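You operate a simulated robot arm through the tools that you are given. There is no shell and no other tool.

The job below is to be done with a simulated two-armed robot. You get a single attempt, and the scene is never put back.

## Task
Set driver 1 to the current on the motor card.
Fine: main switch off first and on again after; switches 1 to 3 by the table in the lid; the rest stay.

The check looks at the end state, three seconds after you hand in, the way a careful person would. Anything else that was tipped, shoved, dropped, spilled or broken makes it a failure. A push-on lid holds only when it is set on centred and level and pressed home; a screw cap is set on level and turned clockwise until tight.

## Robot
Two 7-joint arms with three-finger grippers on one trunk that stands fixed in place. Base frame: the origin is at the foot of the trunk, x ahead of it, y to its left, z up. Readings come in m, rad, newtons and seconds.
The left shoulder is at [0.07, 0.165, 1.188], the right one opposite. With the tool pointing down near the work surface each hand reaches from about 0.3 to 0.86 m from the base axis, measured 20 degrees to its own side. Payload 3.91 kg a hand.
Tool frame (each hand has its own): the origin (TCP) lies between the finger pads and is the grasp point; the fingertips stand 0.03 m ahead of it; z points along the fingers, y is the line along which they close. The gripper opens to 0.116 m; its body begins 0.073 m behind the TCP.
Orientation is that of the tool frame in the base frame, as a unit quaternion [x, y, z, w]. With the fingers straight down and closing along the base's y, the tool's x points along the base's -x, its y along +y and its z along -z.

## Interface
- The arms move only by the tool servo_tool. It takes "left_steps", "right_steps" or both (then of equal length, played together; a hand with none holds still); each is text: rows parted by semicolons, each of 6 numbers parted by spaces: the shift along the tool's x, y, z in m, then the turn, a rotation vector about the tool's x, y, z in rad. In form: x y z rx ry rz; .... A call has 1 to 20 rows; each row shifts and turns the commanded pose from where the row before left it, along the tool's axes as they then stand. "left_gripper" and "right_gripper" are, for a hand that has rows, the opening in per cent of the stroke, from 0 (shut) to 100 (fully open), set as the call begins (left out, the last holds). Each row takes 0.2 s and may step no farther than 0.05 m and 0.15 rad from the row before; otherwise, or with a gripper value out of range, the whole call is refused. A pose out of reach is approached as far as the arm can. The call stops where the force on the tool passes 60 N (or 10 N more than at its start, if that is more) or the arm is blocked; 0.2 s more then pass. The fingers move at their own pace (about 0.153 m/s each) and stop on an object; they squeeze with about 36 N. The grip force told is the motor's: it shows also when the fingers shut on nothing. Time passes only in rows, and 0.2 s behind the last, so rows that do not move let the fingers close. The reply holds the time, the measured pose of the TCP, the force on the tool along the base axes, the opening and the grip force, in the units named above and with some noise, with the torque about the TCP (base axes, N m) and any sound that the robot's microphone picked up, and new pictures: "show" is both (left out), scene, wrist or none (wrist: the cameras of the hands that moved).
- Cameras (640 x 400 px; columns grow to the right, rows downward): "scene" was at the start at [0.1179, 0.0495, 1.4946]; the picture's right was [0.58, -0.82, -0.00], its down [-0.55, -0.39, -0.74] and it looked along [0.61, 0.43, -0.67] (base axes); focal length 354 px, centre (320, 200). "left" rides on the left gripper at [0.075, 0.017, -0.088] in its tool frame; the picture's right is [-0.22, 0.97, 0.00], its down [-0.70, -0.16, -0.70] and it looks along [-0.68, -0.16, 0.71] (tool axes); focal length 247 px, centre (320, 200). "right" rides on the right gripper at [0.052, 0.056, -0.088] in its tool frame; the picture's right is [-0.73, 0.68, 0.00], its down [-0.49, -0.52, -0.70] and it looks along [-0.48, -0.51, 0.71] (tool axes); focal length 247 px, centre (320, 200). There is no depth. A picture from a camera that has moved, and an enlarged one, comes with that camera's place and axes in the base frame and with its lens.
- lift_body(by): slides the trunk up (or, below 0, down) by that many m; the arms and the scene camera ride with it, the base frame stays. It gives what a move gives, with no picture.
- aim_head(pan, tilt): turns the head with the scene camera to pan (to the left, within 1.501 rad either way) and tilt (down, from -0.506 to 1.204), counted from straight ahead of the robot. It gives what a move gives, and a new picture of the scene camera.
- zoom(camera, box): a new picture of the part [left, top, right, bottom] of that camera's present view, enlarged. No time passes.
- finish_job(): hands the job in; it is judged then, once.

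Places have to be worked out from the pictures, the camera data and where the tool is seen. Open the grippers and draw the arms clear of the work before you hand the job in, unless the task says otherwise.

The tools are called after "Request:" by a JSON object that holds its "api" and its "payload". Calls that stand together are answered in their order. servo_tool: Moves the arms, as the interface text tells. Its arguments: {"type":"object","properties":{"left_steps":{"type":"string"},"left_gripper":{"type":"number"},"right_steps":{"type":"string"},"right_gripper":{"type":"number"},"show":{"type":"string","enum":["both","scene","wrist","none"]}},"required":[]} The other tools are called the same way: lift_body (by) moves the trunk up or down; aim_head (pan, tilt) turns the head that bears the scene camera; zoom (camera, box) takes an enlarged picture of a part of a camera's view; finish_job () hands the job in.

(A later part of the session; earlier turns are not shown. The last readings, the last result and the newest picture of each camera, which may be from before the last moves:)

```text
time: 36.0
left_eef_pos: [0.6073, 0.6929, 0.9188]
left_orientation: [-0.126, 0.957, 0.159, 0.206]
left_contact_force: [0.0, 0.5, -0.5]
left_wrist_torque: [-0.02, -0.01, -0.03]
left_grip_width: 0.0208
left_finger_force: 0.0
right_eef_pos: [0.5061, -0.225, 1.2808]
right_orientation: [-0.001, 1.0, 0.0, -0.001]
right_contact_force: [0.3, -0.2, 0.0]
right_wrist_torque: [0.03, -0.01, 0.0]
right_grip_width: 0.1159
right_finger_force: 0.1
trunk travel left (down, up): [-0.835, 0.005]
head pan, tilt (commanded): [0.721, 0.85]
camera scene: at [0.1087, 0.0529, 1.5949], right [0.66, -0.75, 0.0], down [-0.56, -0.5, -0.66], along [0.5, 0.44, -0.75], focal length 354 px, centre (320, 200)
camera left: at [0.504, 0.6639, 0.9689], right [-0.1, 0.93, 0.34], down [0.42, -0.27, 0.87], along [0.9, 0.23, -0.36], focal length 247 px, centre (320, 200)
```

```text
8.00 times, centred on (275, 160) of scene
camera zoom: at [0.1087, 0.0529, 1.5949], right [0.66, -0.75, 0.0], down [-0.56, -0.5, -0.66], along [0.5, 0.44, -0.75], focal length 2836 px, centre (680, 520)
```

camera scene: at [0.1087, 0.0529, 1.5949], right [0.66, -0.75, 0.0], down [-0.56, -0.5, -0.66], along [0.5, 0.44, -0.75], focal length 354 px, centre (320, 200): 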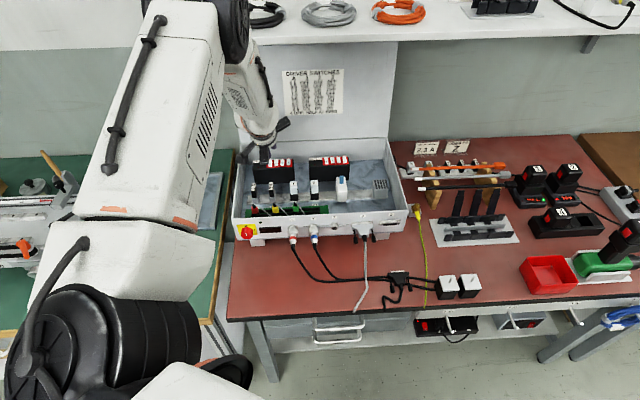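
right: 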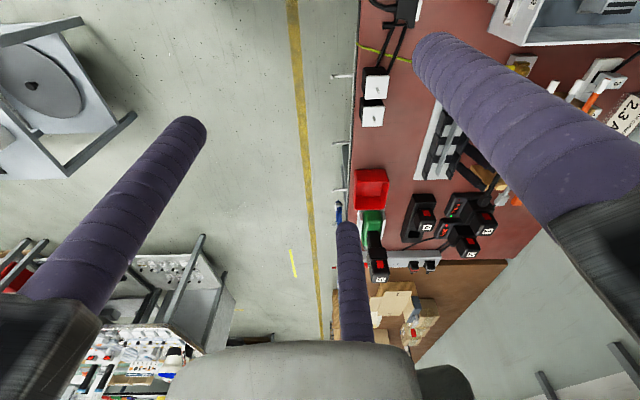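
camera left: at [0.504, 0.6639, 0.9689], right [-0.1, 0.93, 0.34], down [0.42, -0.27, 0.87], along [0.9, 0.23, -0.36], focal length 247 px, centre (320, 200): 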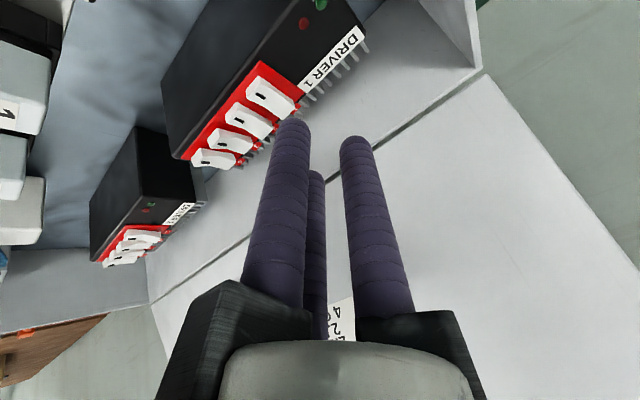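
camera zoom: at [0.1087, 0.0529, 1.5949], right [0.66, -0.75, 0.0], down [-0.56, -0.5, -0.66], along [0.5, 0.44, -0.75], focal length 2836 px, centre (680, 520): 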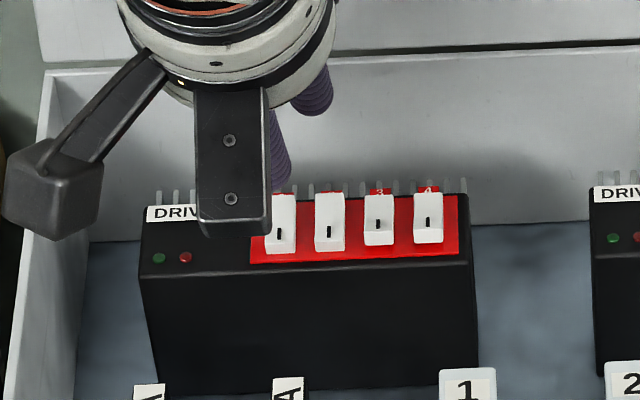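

The fingertip bottom is near z 0.881 over f≈0.912, with the rocker's rear edge at f≈0.9205 and the pivot at about 0.909. I shift 4.5 mm forward and descend 10 mm in small steps, watching the force.

Request:
{"api": "servo_tool", "payload": {"left_steps": "-0.0034 0.0019 0.0023 0 0 0; 0.0009 -0.0005 0.0017 0 0 0; 0.0009 -0.0005 0.0017 0 0 0; 0.0009 -0.0005 0.0017 0 0 0; 0.0009 -0.0005 0.0017 0 0 0; 0.0009 -0.0005 0.0017 0 0 0", "show": "wrist"}}

Request:
{"api": "zoom", "payload": {"camera": "left", "box": [230, 60, 390, 170]}}

```text
time: 37.4
left_eef_pos: [0.6111, 0.6961, 0.9105]
left_orientation: [-0.126, 0.957, 0.159, 0.206]
left_contact_force: [0.6, -0.1, 0.7]
left_wrist_torque: [-0.01, -0.04, 0.03]
left_grip_width: 0.0207
left_finger_force: 0.1
right_eef_pos: [0.5048, -0.2247, 1.2796]
right_orientation: [-0.001, 1.0, 0.0, -0.001]
right_contact_force: [-0.1, -1.2, -0.1]
right_wrist_torque: [-0.01, 0.01, -0.03]
right_grip_width: 0.1163
right_finger_force: 0.0
trunk travel left (down, up): [-0.835, 0.005]
head pan, tilt (commanded): [0.721, 0.85]
camera left: at [0.5075, 0.6667, 0.9593], right [-0.1, 0.93, 0.34], down [0.42, -0.27, 0.87], along [0.9, 0.23, -0.36], focal length 247 px, centre (320, 200)
```

left: 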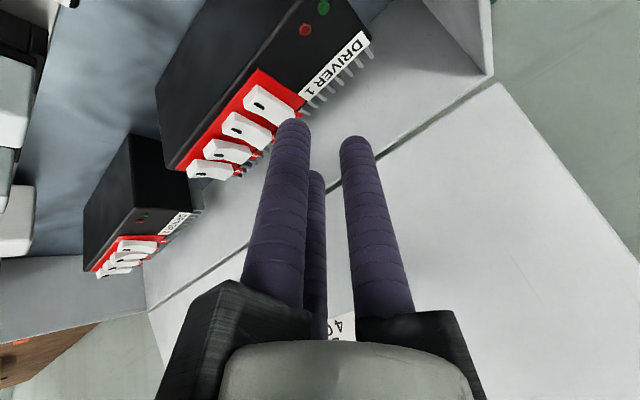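

```text
3.64 times, centred on (310, 115) of left
camera zoom: at [0.5075, 0.6667, 0.9593], right [-0.1, 0.93, 0.34], down [0.42, -0.27, 0.87], along [0.9, 0.23, -0.36], focal length 898 px, centre (356, 509)
```

zoom: 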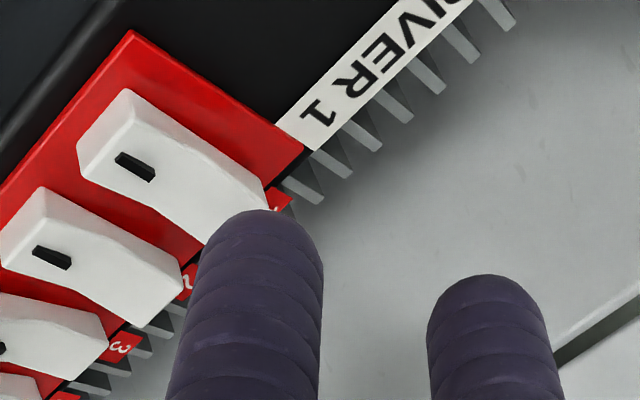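

Still no contact, with the fingertip bottom at about 0.873 over f≈0.917, r≈-0.060. I keep descending in 1.5 mm steps.

Request:
{"api": "servo_tool", "payload": {"left_steps": "0.0007 -0.0004 0.0013 0 0 0; 0.0007 -0.0004 0.0013 0 0 0; 0.0007 -0.0004 0.0013 0 0 0", "show": "wrist"}}

Request:
{"api": "zoom", "payload": {"camera": "left", "box": [230, 60, 390, 170]}}

```text
time: 38.2
left_eef_pos: [0.6107, 0.6957, 0.9073]
left_orientation: [-0.127, 0.957, 0.159, 0.207]
left_contact_force: [-1.3, -0.9, 4.1]
left_wrist_torque: [-0.05, 0.07, -0.03]
left_grip_width: 0.0199
left_finger_force: 0.0
right_eef_pos: [0.5047, -0.2248, 1.2802]
right_orientation: [0.0, 1.0, 0.001, 0.0]
right_contact_force: [0.8, -0.4, 0.0]
right_wrist_torque: [0.01, 0.0, -0.02]
right_grip_width: 0.1162
right_finger_force: 0.0
trunk travel left (down, up): [-0.835, 0.005]
head pan, tilt (commanded): [0.721, 0.85]
camera left: at [0.5074, 0.6665, 0.9556], right [-0.1, 0.93, 0.34], down [0.42, -0.27, 0.87], along [0.9, 0.23, -0.36], focal length 247 px, centre (320, 200)
```

left: 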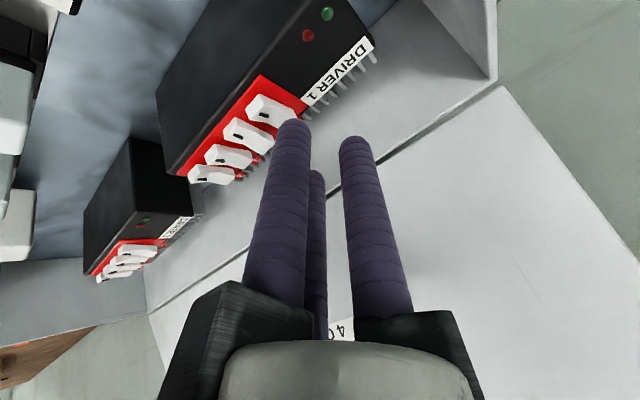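

```text
3.64 times, centred on (310, 115) of left
camera zoom: at [0.5074, 0.6665, 0.9556], right [-0.1, 0.93, 0.34], down [0.42, -0.27, 0.87], along [0.9, 0.23, -0.36], focal length 898 px, centre (356, 509)
```

zoom: 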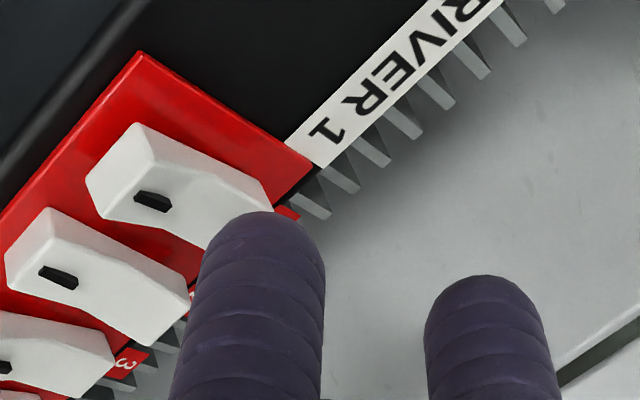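

Rocker 1 has tipped: it now shows the kinked shape with the I end raised, at 4 N. I press 1.5 mm further to make sure it is home, then lift off.

Request:
{"api": "servo_tool", "payload": {"left_steps": "0.0004 -0.0002 0.0009 0 0 0; 0.0003 -0.0002 0.0005 0 0 0", "show": "none"}}

Request:
{"api": "servo_tool", "payload": {"left_steps": "-0.0043 0.0025 -0.0087 0 0 0; -0.0043 0.0025 -0.0087 0 0 0; -0.0043 0.0025 -0.0087 0 0 0; -0.0043 0.0025 -0.0087 0 0 0"}}

Request:
{"api": "zoom", "payload": {"camera": "left", "box": [160, 20, 340, 155]}}

Request:
{"api": "zoom", "payload": {"camera": "scene", "box": [235, 135, 315, 185]}}

```text
time: 38.8
left_eef_pos: [0.6105, 0.6958, 0.9055]
left_orientation: [-0.127, 0.957, 0.159, 0.206]
left_contact_force: [-1.8, -2.1, 10.4]
left_wrist_torque: [-0.04, 0.09, -0.06]
left_grip_width: 0.0191
left_finger_force: 0.1
right_eef_pos: [0.5041, -0.2261, 1.2809]
right_orientation: [-0.001, 1.0, 0.0, 0.001]
right_contact_force: [0.3, -0.1, -0.2]
right_wrist_torque: [-0.01, -0.03, 0.0]
right_grip_width: 0.1157
right_finger_force: 0.0
trunk travel left (down, up): [-0.835, 0.005]
head pan, tilt (commanded): [0.721, 0.85]
```

```text
time: 39.8
left_eef_pos: [0.6101, 0.6956, 0.9462]
left_orientation: [-0.127, 0.957, 0.158, 0.205]
left_contact_force: [-0.5, -0.2, 0.6]
left_wrist_torque: [-0.01, 0.0, 0.03]
left_grip_width: 0.0209
left_finger_force: 0.0
right_eef_pos: [0.5049, -0.2258, 1.2813]
right_orientation: [-0.001, 1.0, 0.0, 0.0]
right_contact_force: [-0.3, -0.3, 0.3]
right_wrist_torque: [-0.02, -0.01, 0.01]
right_grip_width: 0.116
right_finger_force: 0.0
trunk travel left (down, up): [-0.835, 0.005]
head pan, tilt (commanded): [0.721, 0.85]
camera scene: at [0.1081, 0.0525, 1.5949], right [0.66, -0.75, 0.0], down [-0.56, -0.5, -0.66], along [0.5, 0.44, -0.75], focal length 354 px, centre (320, 200)
camera left: at [0.5065, 0.6665, 0.9947], right [-0.1, 0.93, 0.34], down [0.42, -0.27, 0.87], along [0.9, 0.23, -0.36], focal length 247 px, centre (320, 200)
```

scene: 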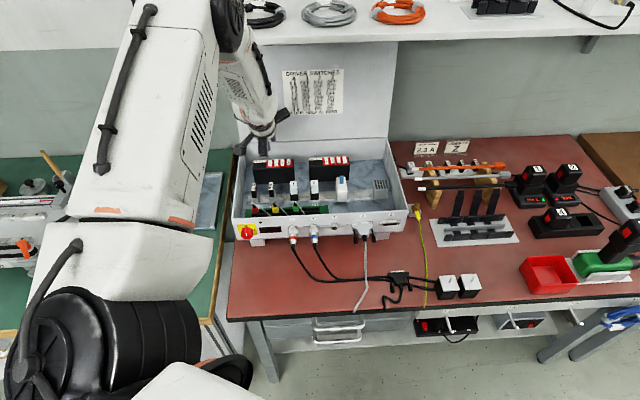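
left: 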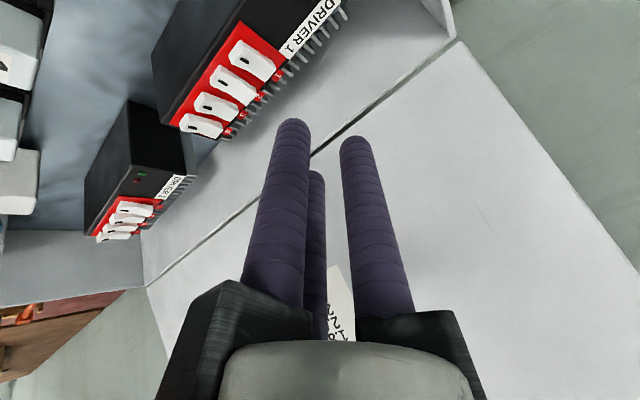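

```text
2.96 times, centred on (250, 88) of left
camera zoom: at [0.5065, 0.6665, 0.9947], right [-0.1, 0.93, 0.34], down [0.42, -0.27, 0.87], along [0.9, 0.23, -0.36], focal length 732 px, centre (527, 533)
```

zoom: 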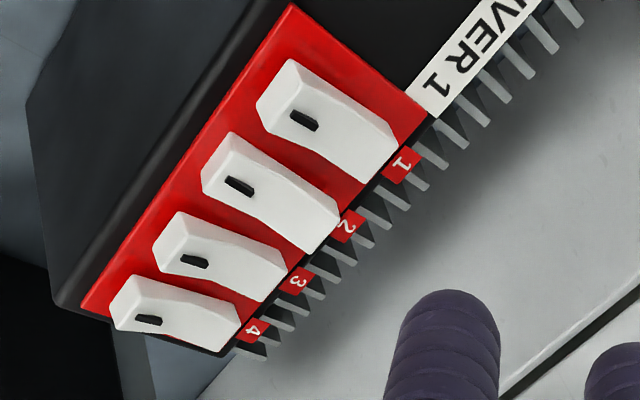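

```text
8.00 times, centred on (275, 160) of scene
camera zoom: at [0.1081, 0.0525, 1.5949], right [0.66, -0.75, 0.0], down [-0.56, -0.5, -0.66], along [0.5, 0.44, -0.75], focal length 2836 px, centre (680, 520)
```

zoom: 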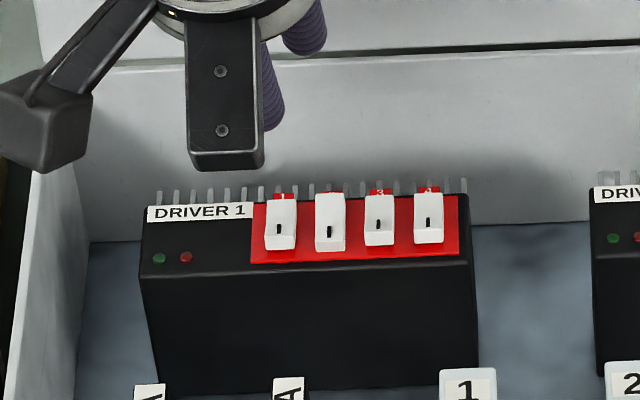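

Rocker 1 is now OFF like 3 and 4, and rocker 2 is still ON. Next I shift the finger over the front (I) end of rocker 3 at f≈0.901, r≈-0.023 and lower it to about 15 mm above.

Request:
{"api": "servo_tool", "payload": {"left_steps": "-0.0038 -0.0193 -0.0037 0 0 0; -0.0038 -0.0193 -0.0037 0 0 0; 0.0037 -0.0021 0.0074 0 0 0; 0.0037 -0.0021 0.0074 0 0 0"}}

Request:
{"api": "zoom", "payload": {"camera": "left", "box": [210, 50, 390, 185]}}

Request:
{"api": "zoom", "payload": {"camera": "scene", "box": [235, 135, 315, 185]}}

```text
time: 40.8
left_eef_pos: [0.6266, 0.6588, 0.9274]
left_orientation: [-0.126, 0.957, 0.159, 0.205]
left_contact_force: [0.4, -0.6, -0.3]
left_wrist_torque: [0.01, -0.03, 0.05]
left_grip_width: 0.021
left_finger_force: 0.1
right_eef_pos: [0.5058, -0.2239, 1.2803]
right_orientation: [-0.001, 1.0, 0.0, -0.001]
right_contact_force: [0.3, -0.1, -0.3]
right_wrist_torque: [0.0, 0.04, 0.0]
right_grip_width: 0.116
right_finger_force: 0.1
trunk travel left (down, up): [-0.835, 0.005]
head pan, tilt (commanded): [0.721, 0.85]
camera scene: at [0.1088, 0.053, 1.5949], right [0.66, -0.75, 0.0], down [-0.56, -0.5, -0.66], along [0.5, 0.44, -0.75], focal length 354 px, centre (320, 200)
camera left: at [0.5234, 0.6304, 0.9756], right [-0.1, 0.93, 0.34], down [0.42, -0.27, 0.87], along [0.9, 0.23, -0.36], focal length 247 px, centre (320, 200)
```

scene: 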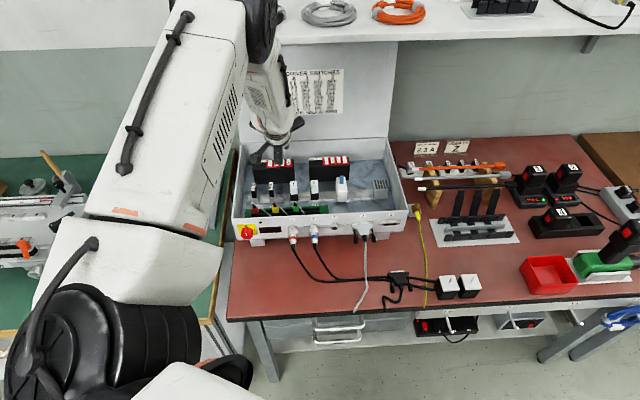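
left: 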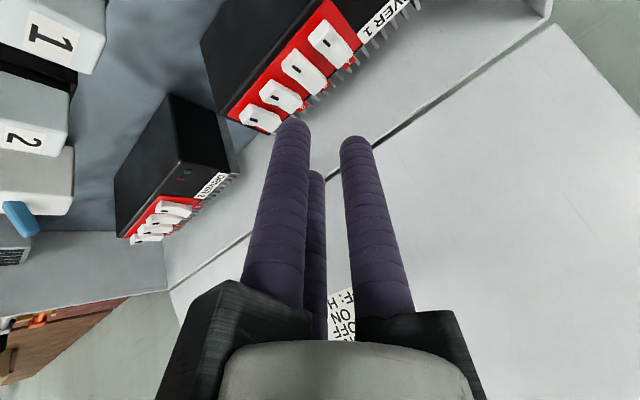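

```text
2.96 times, centred on (300, 118) of left
camera zoom: at [0.5234, 0.6304, 0.9756], right [-0.1, 0.93, 0.34], down [0.42, -0.27, 0.87], along [0.9, 0.23, -0.36], focal length 732 px, centre (379, 444)
```

zoom: 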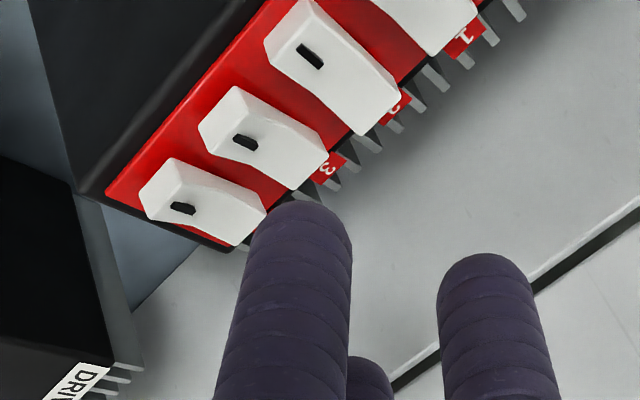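

```text
8.00 times, centred on (275, 160) of scene
camera zoom: at [0.1088, 0.053, 1.5949], right [0.66, -0.75, 0.0], down [-0.56, -0.5, -0.66], along [0.5, 0.44, -0.75], focal length 2836 px, centre (680, 520)
```

zoom: 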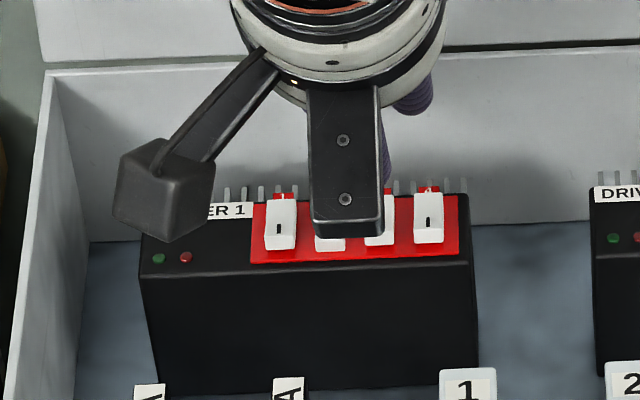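

The finger is over rocker 3's I end (f≈0.901, r≈-0.0227), bottom at about 0.890. I descend in 2 mm steps, first 12 mm.

Request:
{"api": "servo_tool", "payload": {"left_steps": "0.0010 -0.0002 0.0017 0 0 0; 0.0009 -0.0005 0.0017 0 0 0; 0.0009 -0.0005 0.0017 0 0 0; 0.0009 -0.0005 0.0017 0 0 0; 0.0009 -0.0005 0.0017 0 0 0; 0.0009 -0.0005 0.0017 0 0 0", "show": "wrist"}}

Request:
{"api": "zoom", "payload": {"camera": "left", "box": [210, 50, 390, 185]}}

```text
time: 42.2
left_eef_pos: [0.6271, 0.659, 0.9162]
left_orientation: [-0.126, 0.957, 0.159, 0.206]
left_contact_force: [-0.3, -1.4, 0.2]
left_wrist_torque: [0.02, 0.02, -0.01]
left_grip_width: 0.021
left_finger_force: 0.0
right_eef_pos: [0.5055, -0.2249, 1.2809]
right_orientation: [-0.001, 1.0, 0.0, 0.0]
right_contact_force: [-0.3, 0.6, 0.5]
right_wrist_torque: [0.01, -0.01, -0.02]
right_grip_width: 0.1161
right_finger_force: 0.0
trunk travel left (down, up): [-0.835, 0.005]
head pan, tilt (commanded): [0.721, 0.85]
camera left: at [0.5226, 0.6301, 0.9645], right [-0.1, 0.93, 0.34], down [0.42, -0.27, 0.87], along [0.9, 0.23, -0.36], focal length 247 px, centre (320, 200)
```

left: 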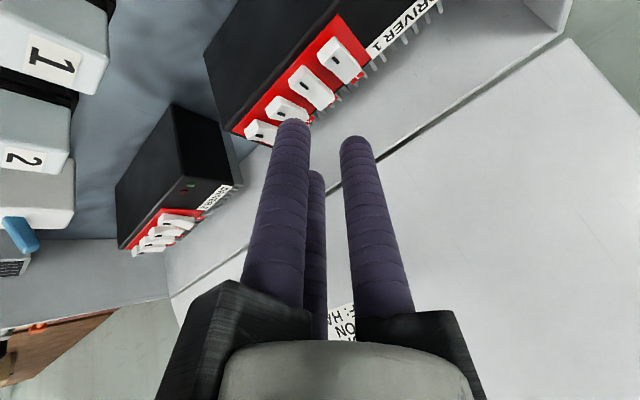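

```text
2.96 times, centred on (300, 118) of left
camera zoom: at [0.5226, 0.6301, 0.9645], right [-0.1, 0.93, 0.34], down [0.42, -0.27, 0.87], along [0.9, 0.23, -0.36], focal length 732 px, centre (379, 444)
```

zoom: 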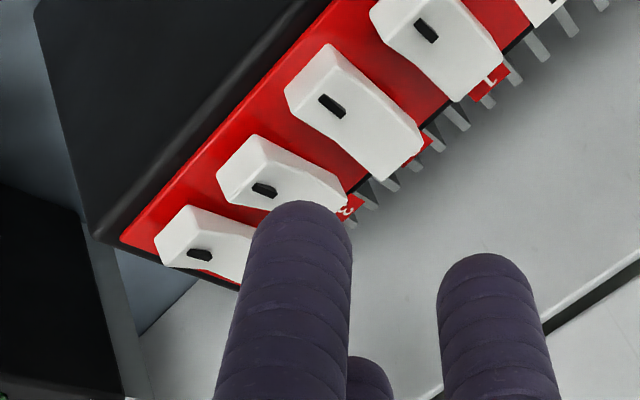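

Still no contact, and the projected touch point lies on rocker 3's I half, slightly left of its centre line as intended. I continue 7 mm down in small steps.

Request:
{"api": "servo_tool", "payload": {"left_steps": "0.0008 -0.0004 0.0015 0 0 0; 0.0008 -0.0004 0.0015 0 0 0; 0.0008 -0.0004 0.0015 0 0 0; 0.0008 -0.0004 0.0015 0 0 0", "show": "wrist"}}

Request:
{"api": "zoom", "payload": {"camera": "left", "box": [210, 50, 390, 185]}}

```text
time: 43.2
left_eef_pos: [0.6262, 0.6582, 0.9084]
left_orientation: [-0.126, 0.957, 0.158, 0.207]
left_contact_force: [-0.1, -0.7, 1.4]
left_wrist_torque: [0.02, 0.02, -0.03]
left_grip_width: 0.0205
left_finger_force: 0.1
right_eef_pos: [0.5057, -0.225, 1.2822]
right_orientation: [-0.001, 1.0, 0.0, 0.001]
right_contact_force: [0.3, -0.1, 0.1]
right_wrist_torque: [-0.01, 0.0, -0.01]
right_grip_width: 0.1162
right_finger_force: 0.0
trunk travel left (down, up): [-0.835, 0.005]
head pan, tilt (commanded): [0.721, 0.85]
camera left: at [0.5229, 0.6306, 0.9576], right [-0.1, 0.93, 0.34], down [0.42, -0.27, 0.87], along [0.9, 0.23, -0.36], focal length 247 px, centre (320, 200)
```

left: 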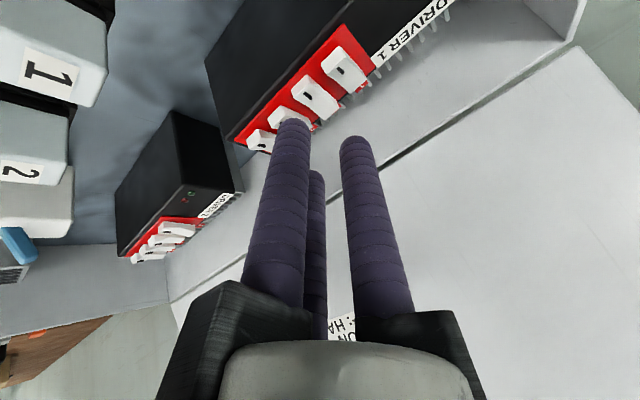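

```text
2.96 times, centred on (300, 118) of left
camera zoom: at [0.5229, 0.6306, 0.9576], right [-0.1, 0.93, 0.34], down [0.42, -0.27, 0.87], along [0.9, 0.23, -0.36], focal length 732 px, centre (379, 444)
```

zoom: 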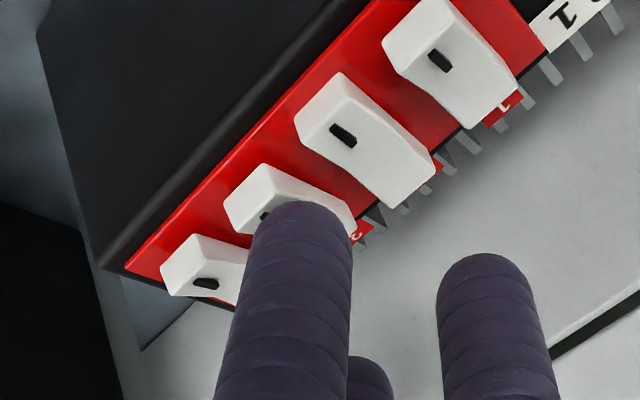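

Light contact (about 1.4 N) is just starting. I press on 3 mm more in 1 mm steps and check.

Request:
{"api": "servo_tool", "payload": {"left_steps": "0.0004 -0.0002 0.0009 0 0 0; 0.0004 -0.0002 0.0009 0 0 0; 0.0004 -0.0002 0.0009 0 0 0", "show": "wrist"}}

Request:
{"api": "zoom", "payload": {"camera": "left", "box": [210, 50, 390, 185]}}

```text
time: 44.0
left_eef_pos: [0.6258, 0.6588, 0.9064]
left_orientation: [-0.126, 0.957, 0.158, 0.206]
left_contact_force: [-1.0, -0.6, 7.0]
left_wrist_torque: [-0.09, 0.11, 0.01]
left_grip_width: 0.0203
left_finger_force: 0.1
right_eef_pos: [0.5047, -0.2269, 1.2809]
right_orientation: [-0.001, 1.0, -0.001, 0.0]
right_contact_force: [0.1, -0.5, -0.8]
right_wrist_torque: [-0.01, 0.02, -0.02]
right_grip_width: 0.1157
right_finger_force: 0.1
trunk travel left (down, up): [-0.835, 0.005]
head pan, tilt (commanded): [0.721, 0.85]
camera left: at [0.5224, 0.6299, 0.956], right [-0.1, 0.93, 0.34], down [0.42, -0.27, 0.87], along [0.9, 0.23, -0.36], focal length 247 px, centre (320, 200)
```

left: 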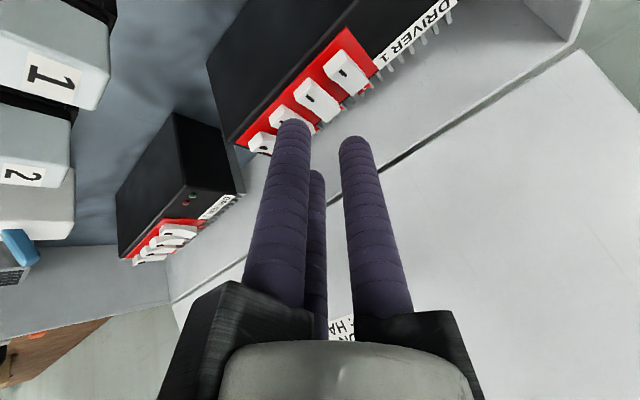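

```text
2.96 times, centred on (300, 118) of left
camera zoom: at [0.5224, 0.6299, 0.956], right [-0.1, 0.93, 0.34], down [0.42, -0.27, 0.87], along [0.9, 0.23, -0.36], focal length 732 px, centre (379, 444)
```

zoom: 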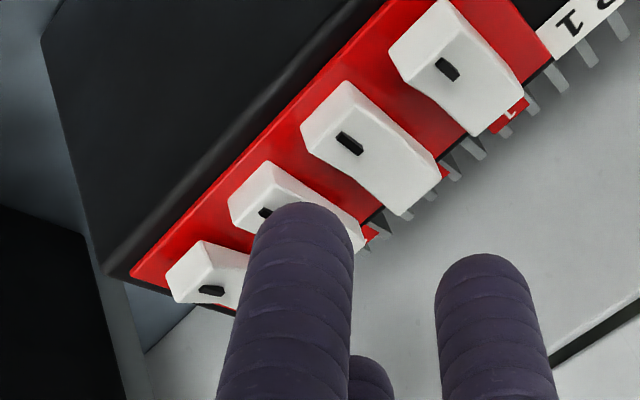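

Rocker 3's rear now covers its label, so it seems to have tipped, at 7 N. I press 1.5 mm more to seat it and then lift off to inspect.

Request:
{"api": "servo_tool", "payload": {"left_steps": "0.0004 -0.0002 0.0009 0 0 0; 0.0003 -0.0002 0.0005 0 0 0", "show": "none"}}

Request:
{"api": "servo_tool", "payload": {"left_steps": "-0.0043 0.0025 -0.0087 0 0 0; -0.0043 0.0025 -0.0087 0 0 0; -0.0043 0.0025 -0.0087 0 0 0; -0.0043 0.0025 -0.0087 0 0 0; -0.0043 0.0025 -0.0087 0 0 0"}}

Request:
{"api": "zoom", "payload": {"camera": "left", "box": [200, 10, 380, 145]}}

Request:
{"api": "zoom", "payload": {"camera": "scene", "box": [235, 135, 315, 185]}}

```text
time: 44.6
left_eef_pos: [0.6265, 0.6576, 0.9068]
left_orientation: [-0.126, 0.957, 0.159, 0.207]
left_contact_force: [-2.4, -2.7, 13.2]
left_wrist_torque: [-0.15, 0.09, 0.09]
left_grip_width: 0.0191
left_finger_force: 0.0
right_eef_pos: [0.5037, -0.2268, 1.2813]
right_orientation: [0.0, 1.0, 0.001, 0.0]
right_contact_force: [-0.3, 0.1, -0.3]
right_wrist_torque: [0.02, 0.0, 0.0]
right_grip_width: 0.116
right_finger_force: 0.2
trunk travel left (down, up): [-0.835, 0.005]
head pan, tilt (commanded): [0.721, 0.85]
```

```text
time: 45.8
left_eef_pos: [0.6253, 0.6582, 0.9556]
left_orientation: [-0.126, 0.957, 0.159, 0.206]
left_contact_force: [-0.2, 0.0, -0.2]
left_wrist_torque: [0.01, 0.0, 0.04]
left_grip_width: 0.0209
left_finger_force: 0.0
right_eef_pos: [0.5038, -0.2262, 1.281]
right_orientation: [-0.001, 1.0, 0.0, -0.001]
right_contact_force: [-0.2, 0.2, -0.3]
right_wrist_torque: [-0.03, -0.01, -0.03]
right_grip_width: 0.116
right_finger_force: 0.1
trunk travel left (down, up): [-0.835, 0.005]
head pan, tilt (commanded): [0.721, 0.85]
camera scene: at [0.1075, 0.0519, 1.595], right [0.66, -0.75, 0.0], down [-0.56, -0.5, -0.66], along [0.5, 0.44, -0.75], focal length 354 px, centre (320, 200)
camera left: at [0.5209, 0.6296, 1.004], right [-0.1, 0.93, 0.34], down [0.42, -0.27, 0.87], along [0.9, 0.23, -0.36], focal length 247 px, centre (320, 200)
```

scene: 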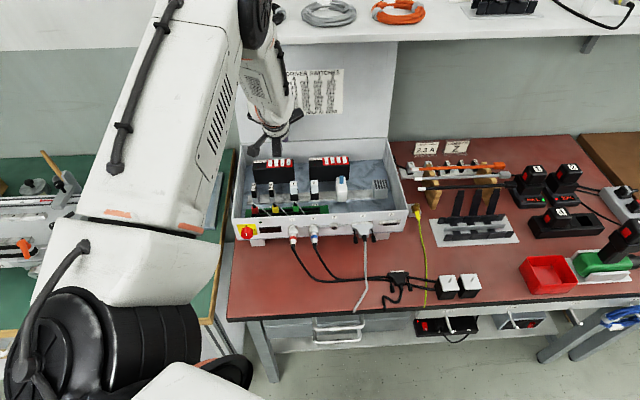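
left: 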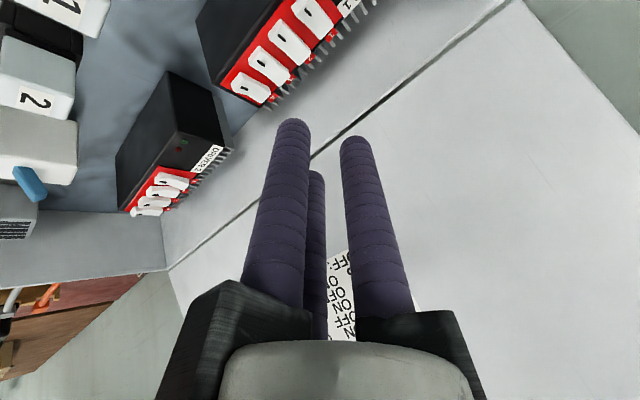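

```text
2.96 times, centred on (290, 78) of left
camera zoom: at [0.5209, 0.6296, 1.004], right [-0.1, 0.93, 0.34], down [0.42, -0.27, 0.87], along [0.9, 0.23, -0.36], focal length 732 px, centre (409, 563)
```

zoom: 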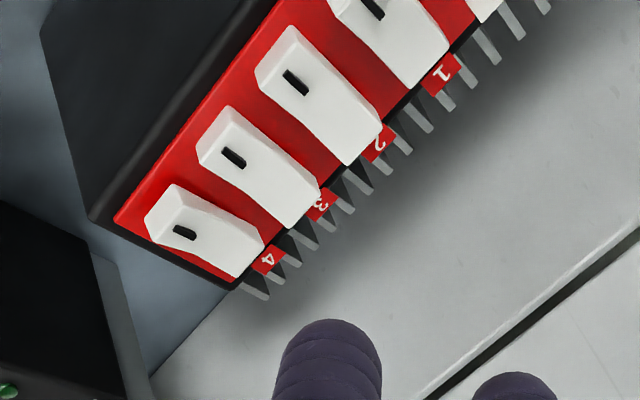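

```text
8.00 times, centred on (275, 160) of scene
camera zoom: at [0.1075, 0.0519, 1.595], right [0.66, -0.75, 0.0], down [-0.56, -0.5, -0.66], along [0.5, 0.44, -0.75], focal length 2836 px, centre (680, 520)
```

zoom: 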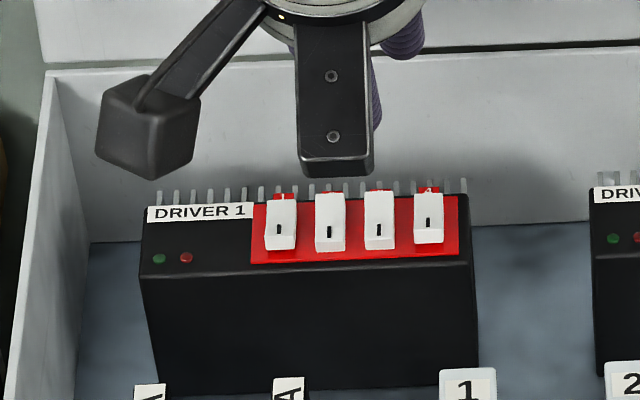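

Driver 1 now shows 1 OFF, 2 ON, 3 ON, 4 OFF, which is the 2.3 A row with switch 4 unchanged. I draw the hand back along the way it came, out of the box to the front.

Request:
{"api": "servo_tool", "payload": {"left_steps": "-0.0097 0.0055 -0.0193 0 0 0; -0.0097 0.0055 -0.0193 0 0 0; 0.0248 -0.0037 -0.0135 0 0 0; 0.0248 -0.0037 -0.0135 0 0 0; 0.0248 -0.0037 -0.0135 0 0 0; 0.0248 -0.0037 -0.0135 0 0 0; 0.0241 -0.0065 -0.0082 0 0 0; 0.0241 -0.0065 -0.0082 0 0 0; 0.0241 -0.0065 -0.0082 0 0 0; 0.0241 -0.0065 -0.0082 0 0 0; 0.0241 -0.0065 -0.0082 0 0 0; 0.0241 -0.0065 -0.0082 0 0 0"}}

Request:
{"api": "zoom", "payload": {"camera": "scene", "box": [235, 135, 365, 215]}}

```text
time: 48.4
left_eef_pos: [0.39, 0.5309, 0.9682]
left_orientation: [-0.126, 0.957, 0.158, 0.206]
left_contact_force: [-0.5, 0.2, 0.5]
left_wrist_torque: [-0.02, 0.0, -0.05]
left_grip_width: 0.021
left_finger_force: 0.0
right_eef_pos: [0.5034, -0.2254, 1.2805]
right_orientation: [-0.001, 1.0, 0.0, 0.0]
right_contact_force: [-0.3, 0.0, 0.0]
right_wrist_torque: [0.0, 0.02, 0.01]
right_grip_width: 0.116
right_finger_force: 0.0
trunk travel left (down, up): [-0.835, 0.005]
head pan, tilt (commanded): [0.721, 0.85]
camera scene: at [0.108, 0.0522, 1.595], right [0.66, -0.75, 0.0], down [-0.56, -0.5, -0.66], along [0.5, 0.44, -0.75], focal length 354 px, centre (320, 200)
camera left: at [0.2872, 0.5011, 1.0175], right [-0.1, 0.93, 0.34], down [0.42, -0.27, 0.87], along [0.9, 0.23, -0.36], focal length 247 px, centre (320, 200)
```

scene: 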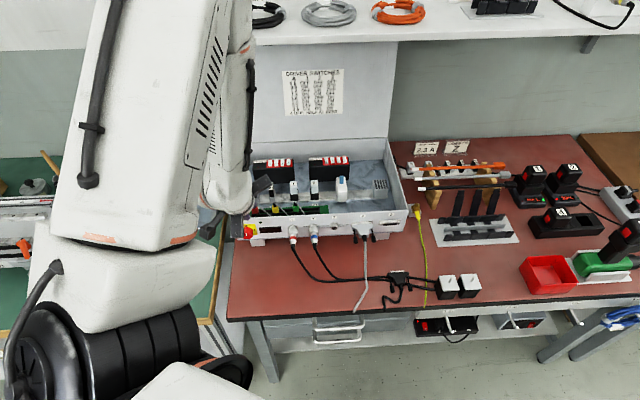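
left: 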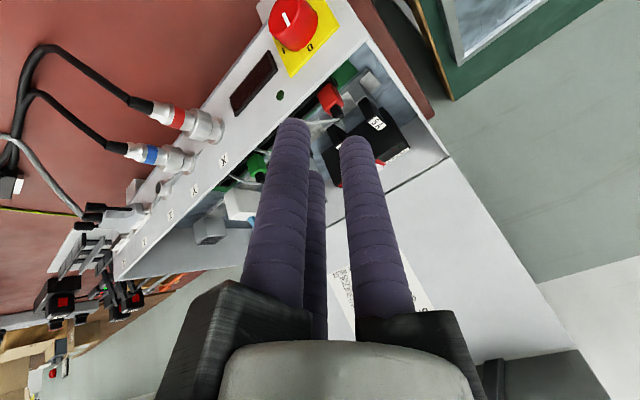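

```text
4.92 times, centred on (300, 175) of scene
camera zoom: at [0.108, 0.0522, 1.595], right [0.66, -0.75, 0.0], down [-0.56, -0.5, -0.66], along [0.5, 0.44, -0.75], focal length 1745 px, centre (418, 323)
```

zoom: 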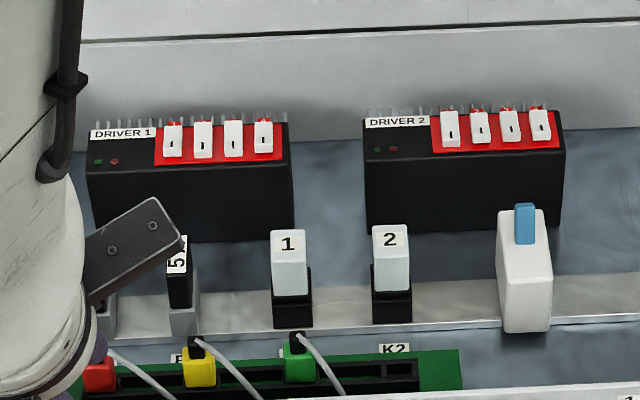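

The hand is in front of the rim at (0.390, 0.531, 0.968) with all switch states as wanted. I lower it to where the earlier rotation ended, then reverse the first half of that rotation.

Request:
{"api": "servo_tool", "payload": {"left_steps": "0.0147 -0.0085 0.0134 0 0 0; 0.0147 -0.0085 0.0134 0 0 0; 0.0147 -0.0085 0.0134 0 0 0; 0.0147 -0.0085 0.0134 0 0 0; 0.0049 -0.0024 0.0002 -0.0505 -0.0584 0.0593; 0.0049 -0.0024 0.0002 -0.0505 -0.0584 0.0593; 0.0049 -0.0024 0.0002 -0.0505 -0.0584 0.0593; 0.0049 -0.0024 0.0002 -0.0505 -0.0584 0.0593; 0.0049 -0.0024 0.0002 -0.0505 -0.0584 0.0593; 0.0049 -0.0024 0.0002 -0.0505 -0.0584 0.0593"}}

```text
time: 50.6
left_eef_pos: [0.3476, 0.4956, 0.8658]
left_orientation: [0.045, 0.879, 0.353, 0.316]
left_contact_force: [0.6, 1.3, 0.4]
left_wrist_torque: [-0.01, -0.01, 0.01]
left_grip_width: 0.021
left_finger_force: 0.0
right_eef_pos: [0.5065, -0.224, 1.2818]
right_orientation: [-0.001, 1.0, -0.001, -0.001]
right_contact_force: [0.2, 0.5, -0.7]
right_wrist_torque: [-0.01, 0.05, -0.01]
right_grip_width: 0.1161
right_finger_force: 0.1
trunk travel left (down, up): [-0.835, 0.005]
head pan, tilt (commanded): [0.721, 0.85]
camera scene: at [0.1085, 0.0523, 1.595], right [0.66, -0.75, 0.0], down [-0.56, -0.5, -0.66], along [0.5, 0.44, -0.75], focal length 354 px, centre (320, 200)
camera left: at [0.2316, 0.4786, 0.8879], right [0.04, 0.66, 0.75], down [0.17, -0.74, 0.65], along [0.99, 0.1, -0.14], focal length 247 px, centre (320, 200)
```

scene: 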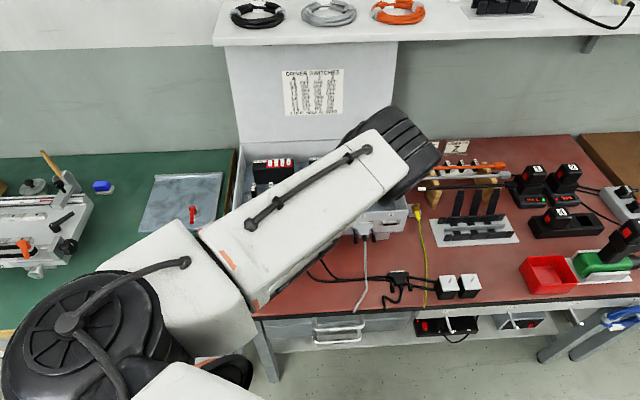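
left: 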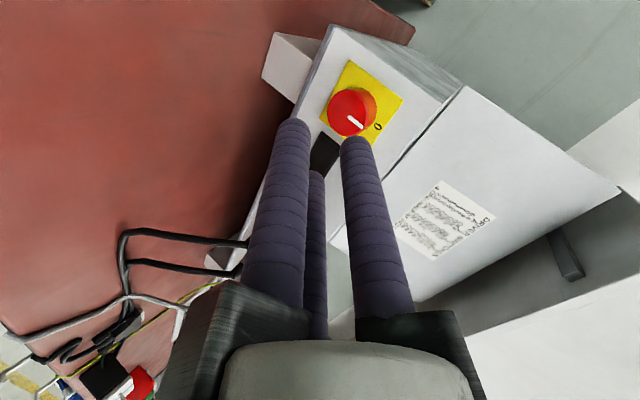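

The arm follows the same path back. I reverse the second half of the rotation to face the knob again, opening the gripper to about 44 mm.

Request:
{"api": "servo_tool", "payload": {"left_steps": "0.0035 -0.0036 -0.0023 -0.0505 -0.0584 0.0593; 0.0035 -0.0036 -0.0023 -0.0505 -0.0584 0.0593; 0.0035 -0.0036 -0.0023 -0.0505 -0.0584 0.0593; 0.0035 -0.0036 -0.0023 -0.0505 -0.0584 0.0593; 0.0035 -0.0036 -0.0023 -0.0505 -0.0584 0.0593; 0.0035 -0.0036 -0.0023 -0.0505 -0.0584 0.0593", "left_gripper": 38}}

Request:
{"api": "zoom", "payload": {"camera": "left", "box": [240, 20, 420, 155]}}

Request:
{"api": "zoom", "payload": {"camera": "scene", "box": [225, 205, 305, 255]}}

```text
time: 52.0
left_eef_pos: [0.3241, 0.4836, 0.8465]
left_orientation: [0.21, 0.727, 0.517, 0.401]
left_contact_force: [0.3, 0.0, 0.1]
left_wrist_torque: [-0.02, 0.01, -0.04]
left_grip_width: 0.0444
left_finger_force: 0.1
right_eef_pos: [0.5042, -0.2241, 1.2811]
right_orientation: [-0.001, 1.0, 0.0, 0.0]
right_contact_force: [0.5, 0.3, 0.6]
right_wrist_torque: [0.01, -0.01, -0.02]
right_grip_width: 0.116
right_finger_force: 0.1
trunk travel left (down, up): [-0.835, 0.005]
head pan, tilt (commanded): [0.721, 0.85]
camera scene: at [0.1078, 0.0527, 1.595], right [0.66, -0.75, 0.0], down [-0.56, -0.5, -0.66], along [0.5, 0.44, -0.75], focal length 354 px, centre (320, 200)
camera left: at [0.2065, 0.4934, 0.8482], right [0.03, 0.21, 0.98], down [-0.13, -0.97, 0.21], along [0.99, -0.13, 0.0], focal length 247 px, centre (320, 200)
```

scene: 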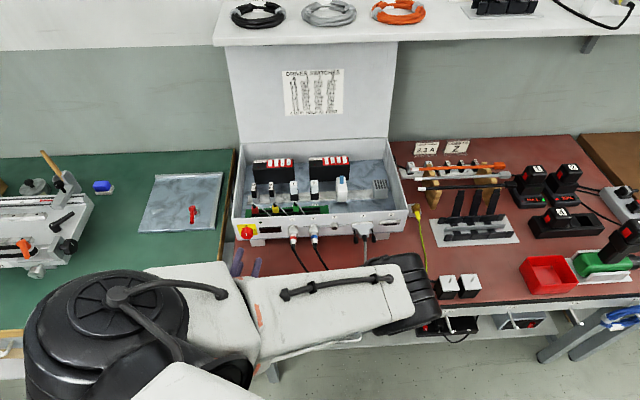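
left: 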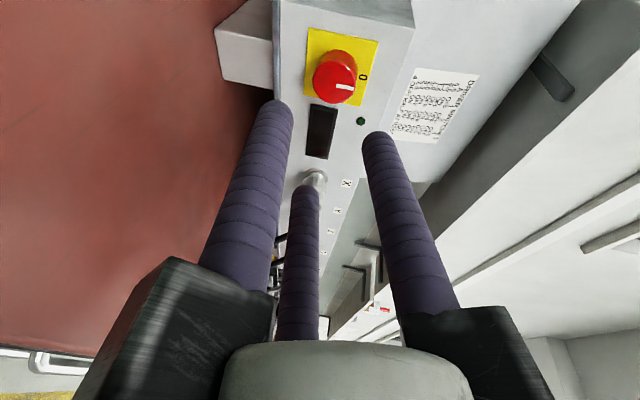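

```text
2.96 times, centred on (330, 88) of left
camera zoom: at [0.2065, 0.4934, 0.8482], right [0.03, 0.21, 0.98], down [-0.13, -0.97, 0.21], along [0.99, -0.13, 0.0], focal length 732 px, centre (290, 533)
```

zoom: 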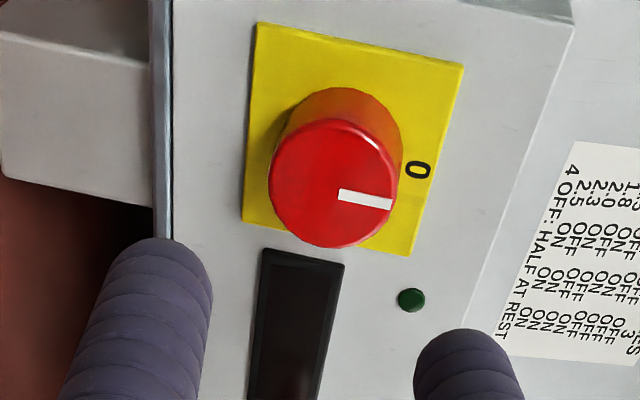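

```text
8.00 times, centred on (265, 230) of scene
camera zoom: at [0.1078, 0.0527, 1.595], right [0.66, -0.75, 0.0], down [-0.56, -0.5, -0.66], along [0.5, 0.44, -0.75], focal length 2836 px, centre (760, -40)
```

zoom: 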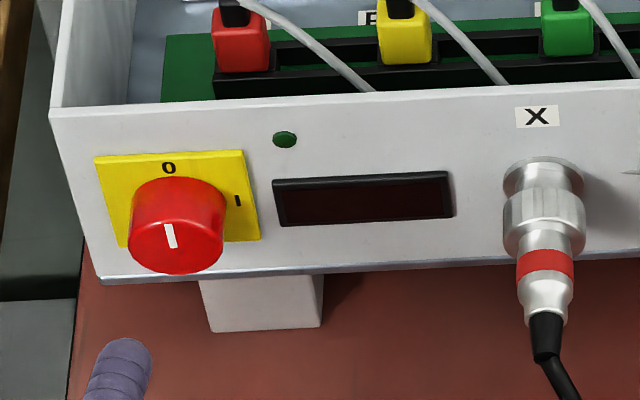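

The wrist view now puts the knob axis at about r -0.118, z 0.842, which agrees with the side forces felt during the first turn. I correct the lateral offset and advance 45 mm.

Request:
{"api": "servo_tool", "payload": {"left_steps": "0.0066 -0.0022 -0.0001 0 0 0; 0.0008 0.0017 0.0088 0 0 0; 0.0008 0.0017 0.0088 0 0 0; 0.0008 0.0017 0.0088 0 0 0; 0.0008 0.0017 0.0088 0 0 0; 0.0008 0.0017 0.0088 0 0 0", "show": "wrist"}}

Request:
{"api": "zoom", "payload": {"camera": "left", "box": [220, 60, 420, 210]}}

```text
time: 53.4
left_eef_pos: [0.3542, 0.5206, 0.842]
left_orientation: [0.21, 0.728, 0.517, 0.399]
left_contact_force: [-0.4, -0.3, 0.2]
left_wrist_torque: [-0.02, 0.02, -0.02]
left_grip_width: 0.0442
left_finger_force: 0.0
right_eef_pos: [0.5064, -0.2248, 1.2811]
right_orientation: [0.0, 1.0, 0.0, -0.001]
right_contact_force: [-0.3, 0.2, -0.5]
right_wrist_torque: [0.01, 0.0, 0.0]
right_grip_width: 0.1161
right_finger_force: 0.1
trunk travel left (down, up): [-0.835, 0.005]
head pan, tilt (commanded): [0.721, 0.85]
camera left: at [0.2356, 0.5291, 0.8435], right [0.03, 0.21, 0.98], down [-0.13, -0.97, 0.21], along [0.99, -0.13, 0.0], focal length 247 px, centre (320, 200)
```

left: 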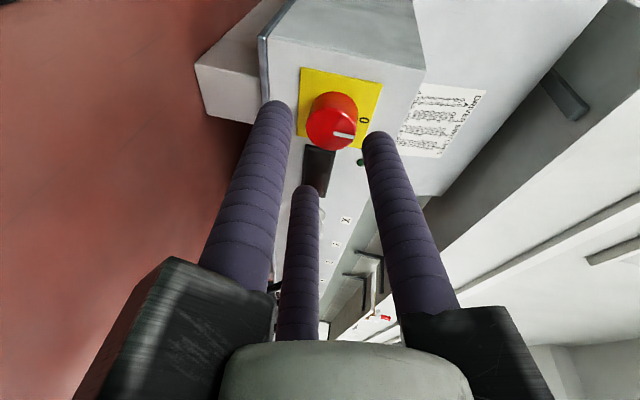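

```text
2.67 times, centred on (320, 135) of left
camera zoom: at [0.2356, 0.5291, 0.8435], right [0.03, 0.21, 0.98], down [-0.13, -0.97, 0.21], along [0.99, -0.13, 0.0], focal length 659 px, centre (320, 373)
```

zoom: 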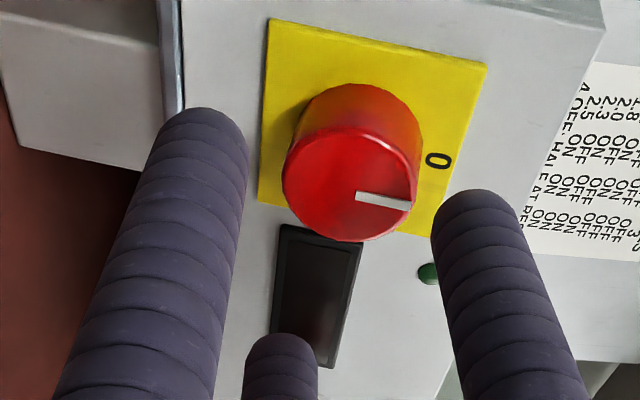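

Alignment looks good (knob axis r≈-0.119, z≈0.8415). I advance the last 27 mm slowly with the opening slightly reduced.

Request:
{"api": "servo_tool", "payload": {"left_steps": "0.0008 0.0014 0.0067 0 0 0; 0.0008 0.0014 0.0067 0 0 0; 0.0008 0.0014 0.0067 0 0 0; 0.0008 0.0014 0.0067 0 0 0", "left_gripper": 35, "show": "wrist"}}

Request:
{"api": "zoom", "payload": {"camera": "left", "box": [220, 70, 420, 220]}}

```text
time: 54.4
left_eef_pos: [0.3724, 0.54, 0.8402]
left_orientation: [0.21, 0.727, 0.517, 0.399]
left_contact_force: [-1.7, 0.1, 0.6]
left_wrist_torque: [0.0, -0.01, 0.02]
left_grip_width: 0.0404
left_finger_force: 0.1
right_eef_pos: [0.506, -0.2247, 1.2802]
right_orientation: [0.0, 1.0, -0.001, -0.001]
right_contact_force: [-0.6, 0.4, 0.2]
right_wrist_torque: [0.01, -0.03, -0.02]
right_grip_width: 0.116
right_finger_force: 0.1
trunk travel left (down, up): [-0.835, 0.005]
head pan, tilt (commanded): [0.721, 0.85]
camera left: at [0.2547, 0.5485, 0.8429], right [0.03, 0.21, 0.98], down [-0.13, -0.97, 0.21], along [0.99, -0.13, 0.0], focal length 247 px, centre (320, 200)
```

left: 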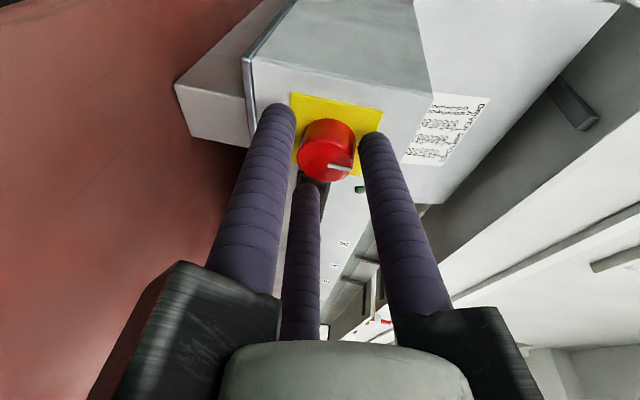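

```text
2.67 times, centred on (320, 145) of left
camera zoom: at [0.2547, 0.5485, 0.8429], right [0.03, 0.21, 0.98], down [-0.13, -0.97, 0.21], along [0.99, -0.13, 0.0], focal length 659 px, centre (320, 347)
```

zoom: 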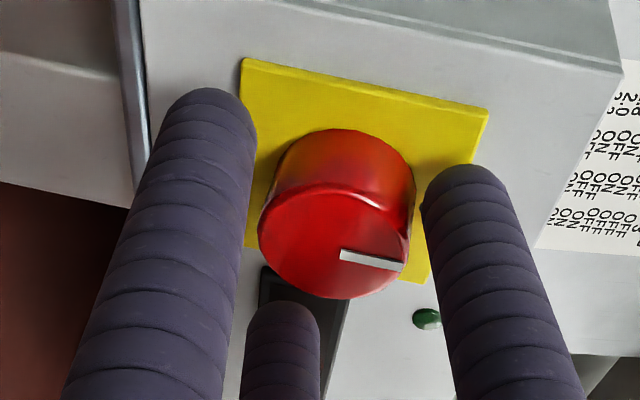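

The fingers straddle the knob evenly. I close the gripper on it.

Request:
{"api": "servo_tool", "payload": {"left_steps": "0 0 0 0 0 0; 0 0 0 0 0 0; 0 0 0 0 0 0", "left_gripper": 0, "show": "wrist"}}

Request:
{"api": "zoom", "payload": {"camera": "left", "box": [220, 70, 420, 220]}}

```text
time: 55.2
left_eef_pos: [0.3727, 0.5413, 0.8419]
left_orientation: [0.209, 0.727, 0.518, 0.4]
left_contact_force: [4.5, 5.7, 15.2]
left_wrist_torque: [0.2, -0.26, 0.31]
left_grip_width: 0.0312
left_finger_force: 44.2
right_eef_pos: [0.5044, -0.225, 1.2804]
right_orientation: [-0.001, 1.0, 0.0, 0.0]
right_contact_force: [-0.1, 0.8, -0.7]
right_wrist_torque: [0.0, 0.0, -0.02]
right_grip_width: 0.1158
right_finger_force: 0.1
trunk travel left (down, up): [-0.835, 0.005]
head pan, tilt (commanded): [0.721, 0.85]
camera left: at [0.2548, 0.5487, 0.8446], right [0.03, 0.2, 0.98], down [-0.13, -0.97, 0.21], along [0.99, -0.13, 0.0], focal length 247 px, centre (320, 200)
```

left: 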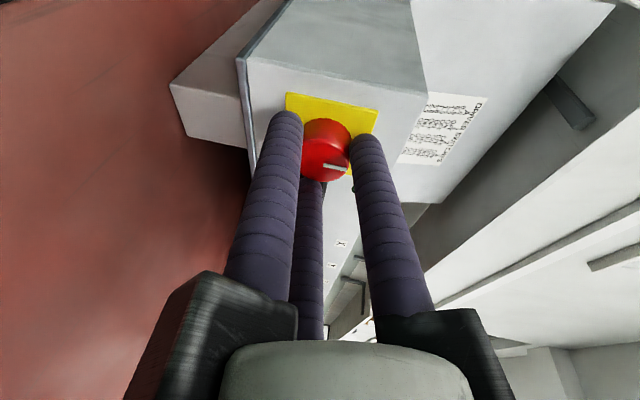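

```text
2.67 times, centred on (320, 145) of left
camera zoom: at [0.2548, 0.5487, 0.8446], right [0.03, 0.2, 0.98], down [-0.13, -0.97, 0.21], along [0.99, -0.13, 0.0], focal length 659 px, centre (320, 347)
```

zoom: 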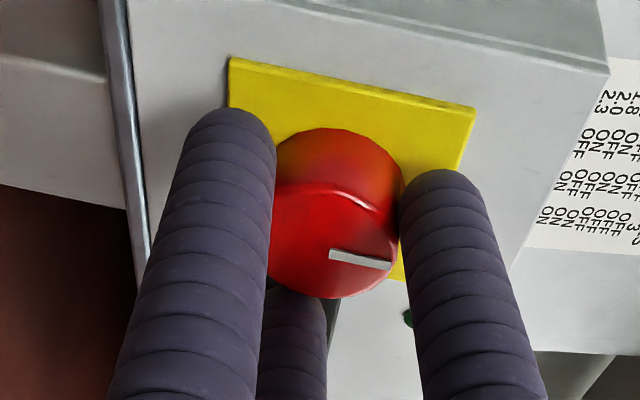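

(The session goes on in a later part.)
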